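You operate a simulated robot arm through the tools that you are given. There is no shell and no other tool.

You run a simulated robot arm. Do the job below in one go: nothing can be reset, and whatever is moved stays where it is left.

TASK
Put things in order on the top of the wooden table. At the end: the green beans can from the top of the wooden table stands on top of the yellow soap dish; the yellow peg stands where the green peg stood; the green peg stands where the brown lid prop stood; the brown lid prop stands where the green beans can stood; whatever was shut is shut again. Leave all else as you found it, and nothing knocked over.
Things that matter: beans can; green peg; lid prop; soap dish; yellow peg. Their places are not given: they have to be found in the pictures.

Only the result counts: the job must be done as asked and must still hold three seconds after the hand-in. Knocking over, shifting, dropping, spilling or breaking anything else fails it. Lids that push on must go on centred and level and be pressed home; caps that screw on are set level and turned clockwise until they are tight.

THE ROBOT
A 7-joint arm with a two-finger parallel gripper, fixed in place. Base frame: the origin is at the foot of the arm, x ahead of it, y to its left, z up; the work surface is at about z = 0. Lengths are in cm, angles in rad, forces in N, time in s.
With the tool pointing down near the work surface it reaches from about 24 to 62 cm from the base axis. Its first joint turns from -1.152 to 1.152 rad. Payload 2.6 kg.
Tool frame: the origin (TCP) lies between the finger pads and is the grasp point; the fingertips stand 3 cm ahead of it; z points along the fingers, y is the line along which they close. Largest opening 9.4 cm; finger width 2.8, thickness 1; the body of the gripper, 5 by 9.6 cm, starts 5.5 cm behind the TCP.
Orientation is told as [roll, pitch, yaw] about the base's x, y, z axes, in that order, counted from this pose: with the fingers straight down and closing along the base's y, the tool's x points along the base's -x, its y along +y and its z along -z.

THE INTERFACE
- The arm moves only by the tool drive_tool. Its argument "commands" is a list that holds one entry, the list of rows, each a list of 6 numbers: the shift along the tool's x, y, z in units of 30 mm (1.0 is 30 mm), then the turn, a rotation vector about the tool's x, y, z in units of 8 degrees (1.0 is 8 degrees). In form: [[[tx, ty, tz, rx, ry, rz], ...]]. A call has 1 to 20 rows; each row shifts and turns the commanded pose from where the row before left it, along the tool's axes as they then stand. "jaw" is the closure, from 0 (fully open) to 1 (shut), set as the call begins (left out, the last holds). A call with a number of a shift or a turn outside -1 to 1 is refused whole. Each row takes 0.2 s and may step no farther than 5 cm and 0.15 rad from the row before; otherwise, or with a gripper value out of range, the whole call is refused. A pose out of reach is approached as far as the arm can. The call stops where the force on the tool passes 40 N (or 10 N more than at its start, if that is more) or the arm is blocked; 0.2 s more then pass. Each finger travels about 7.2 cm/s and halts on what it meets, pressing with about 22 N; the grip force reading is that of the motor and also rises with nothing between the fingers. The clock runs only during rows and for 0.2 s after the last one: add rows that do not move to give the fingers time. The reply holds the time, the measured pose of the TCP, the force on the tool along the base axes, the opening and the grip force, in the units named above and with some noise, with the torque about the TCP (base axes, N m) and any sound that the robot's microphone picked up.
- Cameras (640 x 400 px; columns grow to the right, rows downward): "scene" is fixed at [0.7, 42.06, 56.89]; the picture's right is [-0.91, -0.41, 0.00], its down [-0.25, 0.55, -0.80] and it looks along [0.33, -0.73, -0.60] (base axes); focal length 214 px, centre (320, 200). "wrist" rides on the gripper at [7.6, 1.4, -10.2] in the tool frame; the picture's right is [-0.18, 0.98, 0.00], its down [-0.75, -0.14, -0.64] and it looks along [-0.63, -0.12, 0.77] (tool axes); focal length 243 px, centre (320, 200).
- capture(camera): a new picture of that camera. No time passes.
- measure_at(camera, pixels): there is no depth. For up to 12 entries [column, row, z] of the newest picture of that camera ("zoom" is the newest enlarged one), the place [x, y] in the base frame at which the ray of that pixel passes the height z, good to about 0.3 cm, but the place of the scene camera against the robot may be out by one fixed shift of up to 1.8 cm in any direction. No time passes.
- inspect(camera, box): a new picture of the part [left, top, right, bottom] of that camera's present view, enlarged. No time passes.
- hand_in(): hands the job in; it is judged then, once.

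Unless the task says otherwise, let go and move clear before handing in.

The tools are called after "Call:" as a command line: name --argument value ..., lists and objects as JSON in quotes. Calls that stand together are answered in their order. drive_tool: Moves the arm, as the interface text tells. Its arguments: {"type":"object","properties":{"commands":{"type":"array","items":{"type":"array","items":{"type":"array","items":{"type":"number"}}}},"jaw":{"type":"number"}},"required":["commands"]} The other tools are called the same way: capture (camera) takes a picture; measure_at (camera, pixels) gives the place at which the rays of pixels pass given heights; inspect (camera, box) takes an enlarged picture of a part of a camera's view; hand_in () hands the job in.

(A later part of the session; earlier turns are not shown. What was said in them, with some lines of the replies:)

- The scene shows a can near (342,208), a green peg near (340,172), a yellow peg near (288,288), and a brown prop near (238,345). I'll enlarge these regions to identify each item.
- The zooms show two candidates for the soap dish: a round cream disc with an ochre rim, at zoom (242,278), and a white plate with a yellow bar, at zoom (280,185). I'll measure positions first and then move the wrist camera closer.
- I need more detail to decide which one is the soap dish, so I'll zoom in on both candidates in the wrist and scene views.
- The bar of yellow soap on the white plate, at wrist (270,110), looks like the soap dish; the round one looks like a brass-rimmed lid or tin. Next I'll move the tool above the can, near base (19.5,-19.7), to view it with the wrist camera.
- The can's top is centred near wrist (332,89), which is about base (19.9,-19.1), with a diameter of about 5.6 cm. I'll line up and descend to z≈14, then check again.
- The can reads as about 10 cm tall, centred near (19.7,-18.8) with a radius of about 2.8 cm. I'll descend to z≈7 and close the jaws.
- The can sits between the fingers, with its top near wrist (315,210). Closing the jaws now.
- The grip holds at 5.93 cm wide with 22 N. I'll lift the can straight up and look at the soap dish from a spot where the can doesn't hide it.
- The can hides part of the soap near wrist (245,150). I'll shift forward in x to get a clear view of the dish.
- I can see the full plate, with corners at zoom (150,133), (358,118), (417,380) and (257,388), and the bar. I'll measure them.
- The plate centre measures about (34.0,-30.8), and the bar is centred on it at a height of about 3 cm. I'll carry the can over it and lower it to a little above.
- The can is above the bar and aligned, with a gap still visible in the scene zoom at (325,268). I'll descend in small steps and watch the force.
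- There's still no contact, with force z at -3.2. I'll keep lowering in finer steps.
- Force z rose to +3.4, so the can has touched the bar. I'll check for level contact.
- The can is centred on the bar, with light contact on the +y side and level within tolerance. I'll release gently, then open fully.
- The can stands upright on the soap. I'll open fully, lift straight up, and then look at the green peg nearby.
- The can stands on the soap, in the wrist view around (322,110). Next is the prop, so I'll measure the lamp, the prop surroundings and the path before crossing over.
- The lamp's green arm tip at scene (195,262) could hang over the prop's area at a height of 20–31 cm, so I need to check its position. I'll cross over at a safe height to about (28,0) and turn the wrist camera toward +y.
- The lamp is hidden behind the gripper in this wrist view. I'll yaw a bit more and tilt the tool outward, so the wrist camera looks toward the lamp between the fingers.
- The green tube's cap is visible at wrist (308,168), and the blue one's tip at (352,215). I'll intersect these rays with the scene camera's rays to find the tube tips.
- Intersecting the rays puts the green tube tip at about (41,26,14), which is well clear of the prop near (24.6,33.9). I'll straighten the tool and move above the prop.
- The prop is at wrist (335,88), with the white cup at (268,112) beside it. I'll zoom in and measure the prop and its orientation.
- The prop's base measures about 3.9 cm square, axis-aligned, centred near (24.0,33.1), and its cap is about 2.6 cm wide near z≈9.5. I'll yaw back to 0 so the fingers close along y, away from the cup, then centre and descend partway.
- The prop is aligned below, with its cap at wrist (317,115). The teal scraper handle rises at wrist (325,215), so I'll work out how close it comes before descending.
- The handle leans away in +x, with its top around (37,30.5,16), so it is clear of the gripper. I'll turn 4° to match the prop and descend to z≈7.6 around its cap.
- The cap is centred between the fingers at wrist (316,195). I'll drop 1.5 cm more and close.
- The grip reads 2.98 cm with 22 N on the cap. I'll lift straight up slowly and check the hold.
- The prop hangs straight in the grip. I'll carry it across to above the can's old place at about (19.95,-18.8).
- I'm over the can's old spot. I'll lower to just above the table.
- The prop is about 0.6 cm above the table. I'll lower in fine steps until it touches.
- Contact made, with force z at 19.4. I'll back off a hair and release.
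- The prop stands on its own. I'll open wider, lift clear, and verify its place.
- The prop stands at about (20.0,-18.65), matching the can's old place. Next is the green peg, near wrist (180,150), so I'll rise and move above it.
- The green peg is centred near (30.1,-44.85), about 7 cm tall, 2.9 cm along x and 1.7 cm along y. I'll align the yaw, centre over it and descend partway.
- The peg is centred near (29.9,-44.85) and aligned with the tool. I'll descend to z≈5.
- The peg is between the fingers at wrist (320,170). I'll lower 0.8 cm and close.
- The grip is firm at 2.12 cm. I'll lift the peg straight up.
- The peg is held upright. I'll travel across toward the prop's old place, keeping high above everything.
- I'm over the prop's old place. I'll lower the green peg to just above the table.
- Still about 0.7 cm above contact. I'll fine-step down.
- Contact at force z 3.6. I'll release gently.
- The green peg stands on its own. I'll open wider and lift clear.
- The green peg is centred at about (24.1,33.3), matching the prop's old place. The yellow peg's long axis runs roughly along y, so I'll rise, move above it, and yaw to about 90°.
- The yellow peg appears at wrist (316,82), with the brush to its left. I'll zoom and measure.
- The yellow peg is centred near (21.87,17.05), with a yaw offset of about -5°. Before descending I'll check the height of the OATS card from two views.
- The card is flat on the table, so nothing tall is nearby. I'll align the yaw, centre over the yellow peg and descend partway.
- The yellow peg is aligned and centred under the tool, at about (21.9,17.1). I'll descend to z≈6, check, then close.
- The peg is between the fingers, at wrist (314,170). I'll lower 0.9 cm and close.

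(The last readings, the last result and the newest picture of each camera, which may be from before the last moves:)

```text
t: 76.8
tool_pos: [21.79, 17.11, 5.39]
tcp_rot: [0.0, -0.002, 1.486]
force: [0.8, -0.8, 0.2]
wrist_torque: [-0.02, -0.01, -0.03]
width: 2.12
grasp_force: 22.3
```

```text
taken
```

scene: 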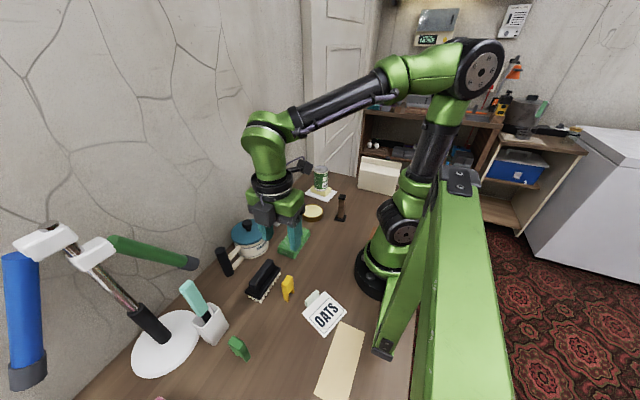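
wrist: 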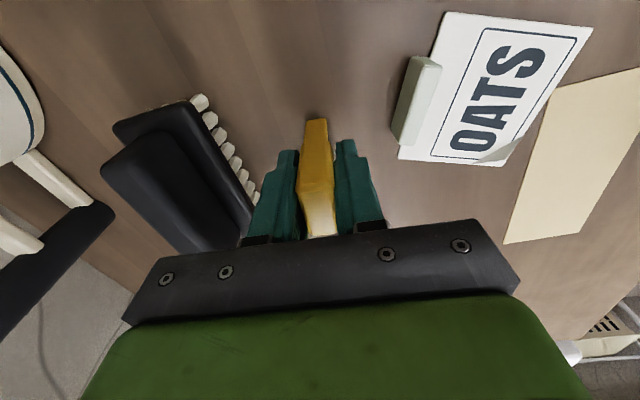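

The grip is firm at 2.12 cm. I'll lift, then turn the yaw back to match the green peg's former orientation.

Call:
drive_tool --commands '[[[0, 0, -0.3, 0, 0, 0], [0, 0, -0.6, 0, 0, 0], [0, 0, -0.9, 0, 0, 0], [0, 0, -0.9, 0, 0, 0], [0, 0, -0.9, 0, 0, 0], [0, 0, -0.9, 0, 0, 0], [0, 0, -0.9, 0, 0, 0], [0, 0, -0.9, 0, 0, 0], [0, 0, 0, 0, 0, 0]]]'

Call:
drive_tool --commands '[[[0, 0, 0, 0, 0, 1], [0, 0, 0, 0, 0, 1], [0, 0, 0, 0, 0, 1], [0, 0, 0, 0, 0, 1], [0, 0, 0, 0, 0, 1], [0, 0, 0, 0, 0, 1], [0, 0, 0, 0, 0, 1], [0, 0, 0, 0, 0, 1], [0, 0, 0, 0, 0, 1], [0, 0, 0, 0, 0, 1], [0, 0, 0, 0, 0, 0.9], [0, 0, 0, 0, 0, 0]]]'

Call:
capture --camera "wrist"

Call:
capture --camera "scene"

```text
t: 78.8
tool_pos: [21.88, 17.07, 24.21]
tcp_rot: [-0.001, 0.002, 1.489]
force: [-0.3, -0.2, 0.2]
wrist_torque: [0.01, 0.02, 0.02]
width: 2.14
grasp_force: 22.2
```

```text
t: 81.4
tool_pos: [21.83, 17.02, 24.32]
tcp_rot: [-0.001, 0.002, -0.036]
force: [0.1, 1.2, -0.1]
wrist_torque: [0.02, -0.03, -0.02]
width: 2.13
grasp_force: 22.2
```

```text
taken
```

wrist: 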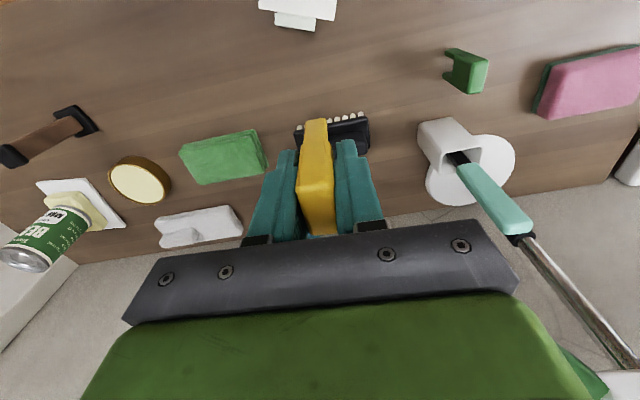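

```text
taken
```

scene: 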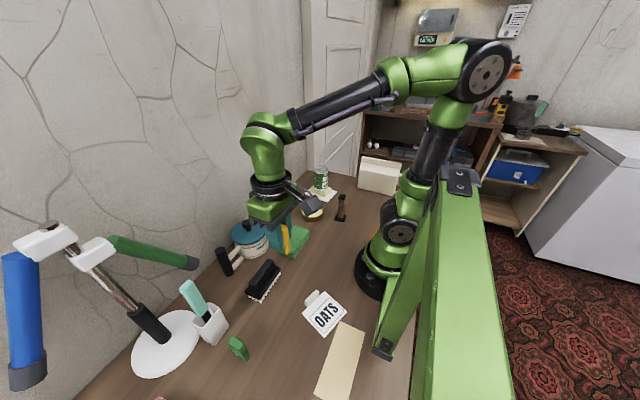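

The yellow peg is upright in the grip. I'll travel across to the green peg's old place at about (30.0,-44.95).

Call:
drive_tool --commands '[[[-0.416, -0.798, 0, 0, 0, 0], [-0.416, -0.798, 0, 0, 0, 0], [-0.416, -0.798, 0, 0, 0, 0], [-0.416, -0.798, 0, 0, 0, 0], [-0.416, -0.798, 0, 0, 0, 0], [-0.416, -0.798, 0, 0, 0, 0], [-0.416, -0.798, 0, 0, 0, 0], [0, 0, 0, 0, 0, 0]]]'

Call:
drive_tool --commands '[[[-0.033, -0.936, 0, 0, 0, 0], [-0.033, -0.936, 0, 0, 0, 0], [-0.033, -0.936, 0, 0, 0, 0], [-0.033, -0.936, 0, 0, 0, 0], [-0.033, -0.936, 0, 0, 0, 0], [-0.033, -0.936, 0, 0, 0, 0], [-0.033, -0.936, 0, 0, 0, 0], [-0.033, -0.936, 0, 0, 0, 0], [-0.033, -0.936, 0, 0, 0, 0], [-0.033, -0.936, 0, 0, 0, 0], [-0.033, -0.936, 0, 0, 0, 0], [-0.033, -0.936, 0, 0, 0, 0], [-0.033, -0.936, 0, 0, 0, 0], [-0.033, -0.936, 0, 0, 0, 0], [-0.033, -0.936, 0, 0, 0, 0], [-0.033, -0.936, 0, 0, 0, 0], [0, 0, 0, 0, 0, 0]]]'

Call:
drive_tool --commands '[[[0, 0, 0, 0, 0, 0]]]'

Call:
capture --camera "wrist"

```text
t: 83.2
tool_pos: [30.08, 0.04, 24.42]
tcp_rot: [0.001, 0.0, -0.034]
force: [0.5, 0.7, 0.4]
wrist_torque: [-0.02, -0.03, 0.04]
width: 2.11
grasp_force: 21.6
```

```text
t: 86.8
tool_pos: [30.1, -45.01, 24.27]
tcp_rot: [-0.001, -0.001, -0.033]
force: [0.1, 0.9, -1.0]
wrist_torque: [0.01, 0.03, 0.01]
width: 2.14
grasp_force: 21.9
```

```text
t: 87.2
tool_pos: [30.1, -44.96, 24.32]
tcp_rot: [0.0, -0.001, -0.035]
force: [0.3, -0.3, -0.1]
wrist_torque: [-0.02, -0.04, 0.01]
width: 2.12
grasp_force: 22.2
```

```text
taken
```

wrist: 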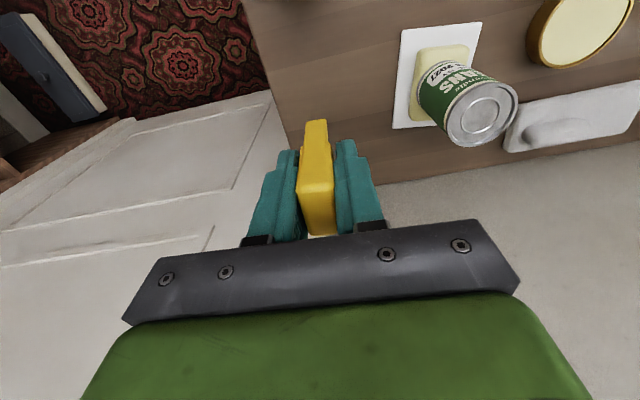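

The background matches the view when the green peg was lifted from here. I'll lower to just above the table.

Call:
drive_tool --commands '[[[0.02, 0, 0.9, 0, 0, 0], [0, 0, 0.9, 0, 0, 0], [0, 0, 0.9, 0, 0, 0], [0, 0, 0.9, 0, 0, 0], [0, 0, 0.9, 0, 0, 0], [0, 0, 0.9, 0, 0, 0], [0, 0, 0.65, 0, 0, 0], [0, 0, 0, 0, 0, 0]]]'

Call:
inspect --camera "scene" --box '[310, 140, 370, 200]'

```text
t: 89.0
tool_pos: [30.1, -45.01, 6.03]
tcp_rot: [0.0, 0.0, -0.033]
force: [-0.5, -0.6, -0.5]
wrist_torque: [-0.04, -0.03, -0.04]
width: 2.11
grasp_force: 21.7
```

```text
6.67 times, centred on (340, 170) of scene
```

zoom: 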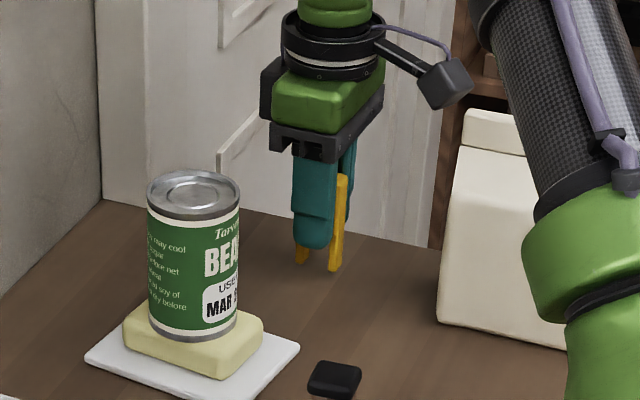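

The peg is just above the table. I'll fine-step down until it touches.

Call:
drive_tool --commands '[[[0, 0, 0.12, 0, 0, 0], [0, 0, 0.03, 0, 0, 0], [0, 0, 0, 0, 0, 0]]]'

Call:
drive_tool --commands '[[[0, 0, 0.02, 0, 0, 0], [0, 0, 0, 0, 0, 0]]]'

Call:
drive_tool --commands '[[[0, 0, 0.02, 0, 0, 0], [0, 0, 0, 0, 0, 0]]]'

```text
t: 89.8
tool_pos: [29.95, -44.95, 5.6]
tcp_rot: [0.001, 0.0, -0.035]
force: [0.2, -0.5, -0.1]
wrist_torque: [0.0, -0.03, -0.03]
width: 2.13
grasp_force: 21.8
```

```text
t: 90.4
tool_pos: [30.01, -45.03, 5.54]
tcp_rot: [-0.001, 0.0, -0.034]
force: [0.0, -0.2, 0.1]
wrist_torque: [0.02, -0.02, 0.0]
width: 2.11
grasp_force: 21.6
```

```text
t: 91.0
tool_pos: [30.08, -44.86, 5.58]
tcp_rot: [0.001, -0.001, -0.034]
force: [-0.5, 0.4, -0.1]
wrist_torque: [0.01, 0.0, 0.0]
width: 2.13
grasp_force: 22.1
```

Call:
drive_tool --commands '[[[0, 0, 0.02, 0, 0, 0], [0, 0, 0, 0, 0, 0]]]'

Call:
drive_tool --commands '[[[0, 0, 0.015, 0, 0, 0], [0, 0, 0, 0, 0, 0]]]'

```text
t: 91.6
tool_pos: [30.04, -45.04, 5.47]
tcp_rot: [0.0, -0.002, -0.035]
force: [-0.2, 0.9, -0.2]
wrist_torque: [0.0, -0.02, 0.0]
width: 2.11
grasp_force: 21.8
```

```text
t: 92.2
tool_pos: [29.99, -45.0, 5.44]
tcp_rot: [0.001, 0.001, -0.036]
force: [0.8, 0.9, -0.2]
wrist_torque: [0.01, 0.0, 0.0]
width: 2.13
grasp_force: 21.8
```

Call:
drive_tool --commands '[[[0, 0, 0.015, 0, 0, 0], [0, 0, 0, 0, 0, 0]]]'

Call:
drive_tool --commands '[[[0, 0, 0.012, 0, 0, 0], [0, 0, 0, 0, 0, 0]]]'

```text
t: 92.8
tool_pos: [29.98, -44.89, 5.44]
tcp_rot: [0.0, -0.001, -0.035]
force: [0.6, 0.7, 0.1]
wrist_torque: [-0.03, 0.01, 0.0]
width: 2.13
grasp_force: 21.6
```

```text
t: 93.4
tool_pos: [29.96, -45.07, 5.48]
tcp_rot: [0.0, -0.001, -0.034]
force: [-0.2, -0.9, 0.2]
wrist_torque: [-0.01, -0.02, 0.0]
width: 2.08
grasp_force: 21.4
```

Call:
drive_tool --commands '[[[0, 0, 0.015, 0, 0, 0], [0, 0, 0, 0, 0, 0]]]'

Call:
drive_tool --commands '[[[0, 0, 0.015, 0, 0, 0], [0, 0, 0, 0, 0, 0]]]'

```text
t: 94.0
tool_pos: [30.01, -44.86, 5.44]
tcp_rot: [0.001, -0.001, -0.032]
force: [0.8, 0.5, 1.9]
wrist_torque: [-0.01, -0.01, 0.0]
width: 2.12
grasp_force: 21.8
```

```text
t: 94.6
tool_pos: [30.15, -45.04, 5.47]
tcp_rot: [-0.001, -0.002, -0.033]
force: [0.1, 1.0, 8.5]
wrist_torque: [0.07, 0.02, 0.01]
width: 2.13
grasp_force: 21.9
```

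Contact confirmed, with force z at 8.5. I'll release gently.

Call:
drive_tool --commands '[[[0, 0, 0, 0, 0, 0], [0, 0, 0, 0, 0, 0], [0, 0, 0, 0, 0, 0]]]' --jaw 0.6

Call:
capture --camera "wrist"

Call:
inspect --camera "scene" --box '[310, 140, 370, 200]'

```text
t: 95.4
tool_pos: [30.07, -45.0, 5.35]
tcp_rot: [-0.002, 0.0, -0.035]
force: [0.1, 0.4, 0.9]
wrist_torque: [-0.04, 0.0, 0.03]
width: 3.77
grasp_force: 0.0
```

```text
taken
```

wrist: 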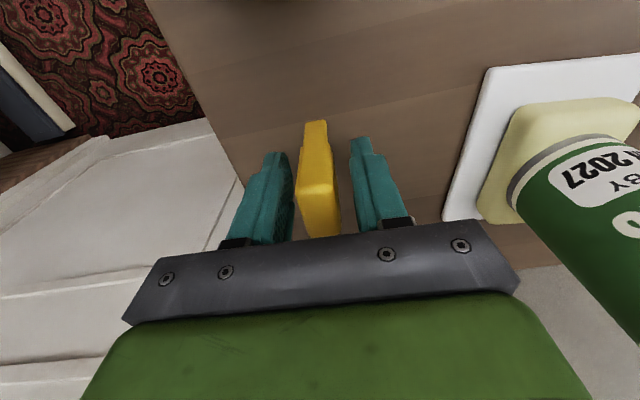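

```text
6.67 times, centred on (340, 170) of scene
```

zoom: 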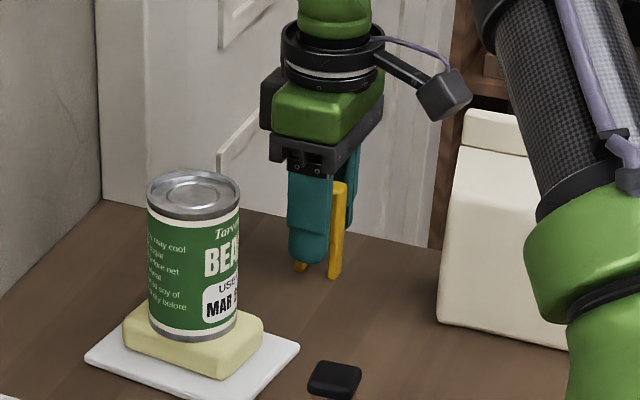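

The yellow peg stands by itself. I'll open wider, lift straight clear, and survey the result.

Call:
drive_tool --commands '[[[0, 0, 0, 0, 0, 0], [0, 0, 0, 0, 0, 0], [0, 0, -0.4, 0, 0, 0], [0, 0, -0.8, 0, 0, 0], [0, 0, -0.9, 0, 0, 0], [0, 0, -0.9, 0, 0, 0], [0, 0, -0.9, 0, 0, 0], [0, 0, -0.9, 0, 0, 0], [0, 0, -0.9, 0, 0, 0], [0, 0, 0, 0, 0, 0]]]' --jaw 0.4

Call:
capture --camera "wrist"

Call:
inspect --camera "wrist" --box '[260, 20, 460, 170]'

Call:
capture --camera "scene"

```text
t: 97.6
tool_pos: [29.97, -45.05, 22.22]
tcp_rot: [0.0, -0.002, -0.034]
force: [-0.6, -0.1, -0.1]
wrist_torque: [0.0, -0.02, -0.01]
width: 5.62
grasp_force: 0.0
```

```text
taken
```

wrist: 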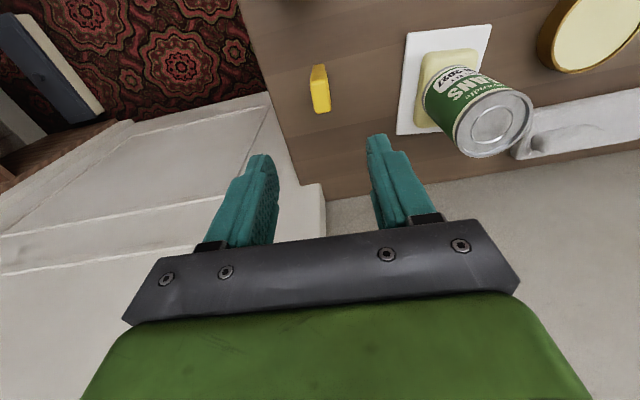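

```text
2.67 times, centred on (360, 95) of wrist
```

zoom: 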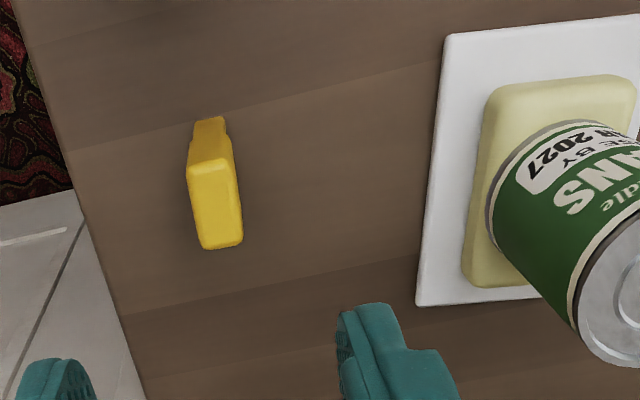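

```text
taken
```

scene: 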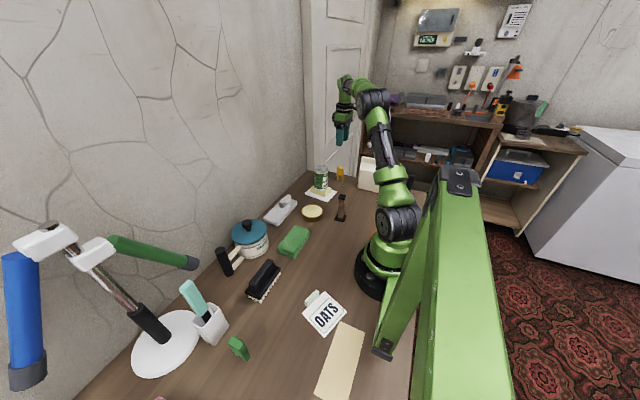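

Everything appears in place: the can on the soap, the prop at scene (341,208), the green peg at (238,348) and the yellow peg at (340,173). I'll verify the yellow peg's position and look closely at each item.

Call:
measure_at --camera "wrist" --pixels '[[319, 67, 0], [321, 97, 7]]'

Call:
inspect --camera "scene" --box '[290, 155, 370, 225]'

Call:
inspect --camera "scene" --box '[180, 250, 340, 370]'

```text
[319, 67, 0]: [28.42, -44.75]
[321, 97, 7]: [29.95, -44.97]
```

```text
5.71 times, centred on (330, 190) of scene
```

zoom: 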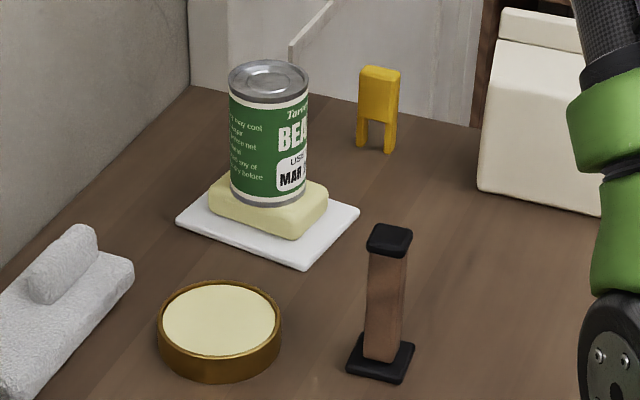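

```text
3.33 times, centred on (260, 310) of scene
```

zoom: 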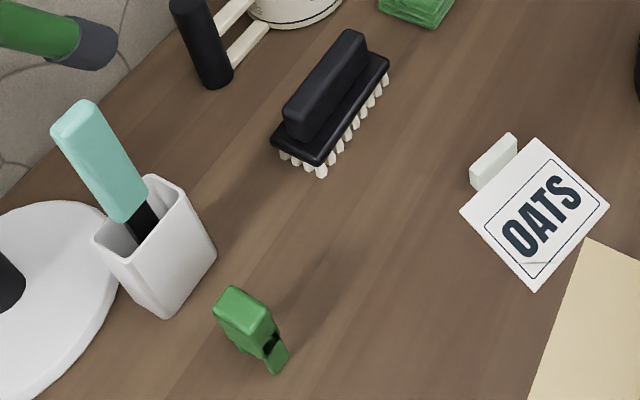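

The yellow peg sits at about (29.95,-44.9), the green peg's old spot. All items stand upright and the gripper is clear at z≈22, so I'm handing in.

Call:
hand_in

```text
The job is handed in.
```

The job is handed in, and in the last pictures everything stands upright with the gripper clear of the table.

| Item | Where it stands now | Measured place (x, y, cm) |
|---|---|---|
| Green beans can | On top of the soap, centred on the bar | about (34.0, -30.8) |
| Brown lid prop | Where the can stood | about (20.0, -18.65) |
| Green peg | Where the prop stood | about (24.1, 33.3) |
| Yellow peg | Where the green peg stood | about (29.95, -44.9) |

- **Soap dish choice:** I took the white plate with the pale yellow bar to be the yellow soap dish. The only other candidate was the round brass-rimmed piece with a cream top, which looked more like a tin or lid. If that was the one meant, the can is on the wrong object.
- **Shut things:** I opened nothing, so there was nothing to shut again.
- **Everything else:** I touched no other objects, and none looked shifted or knocked over in the last pictures.
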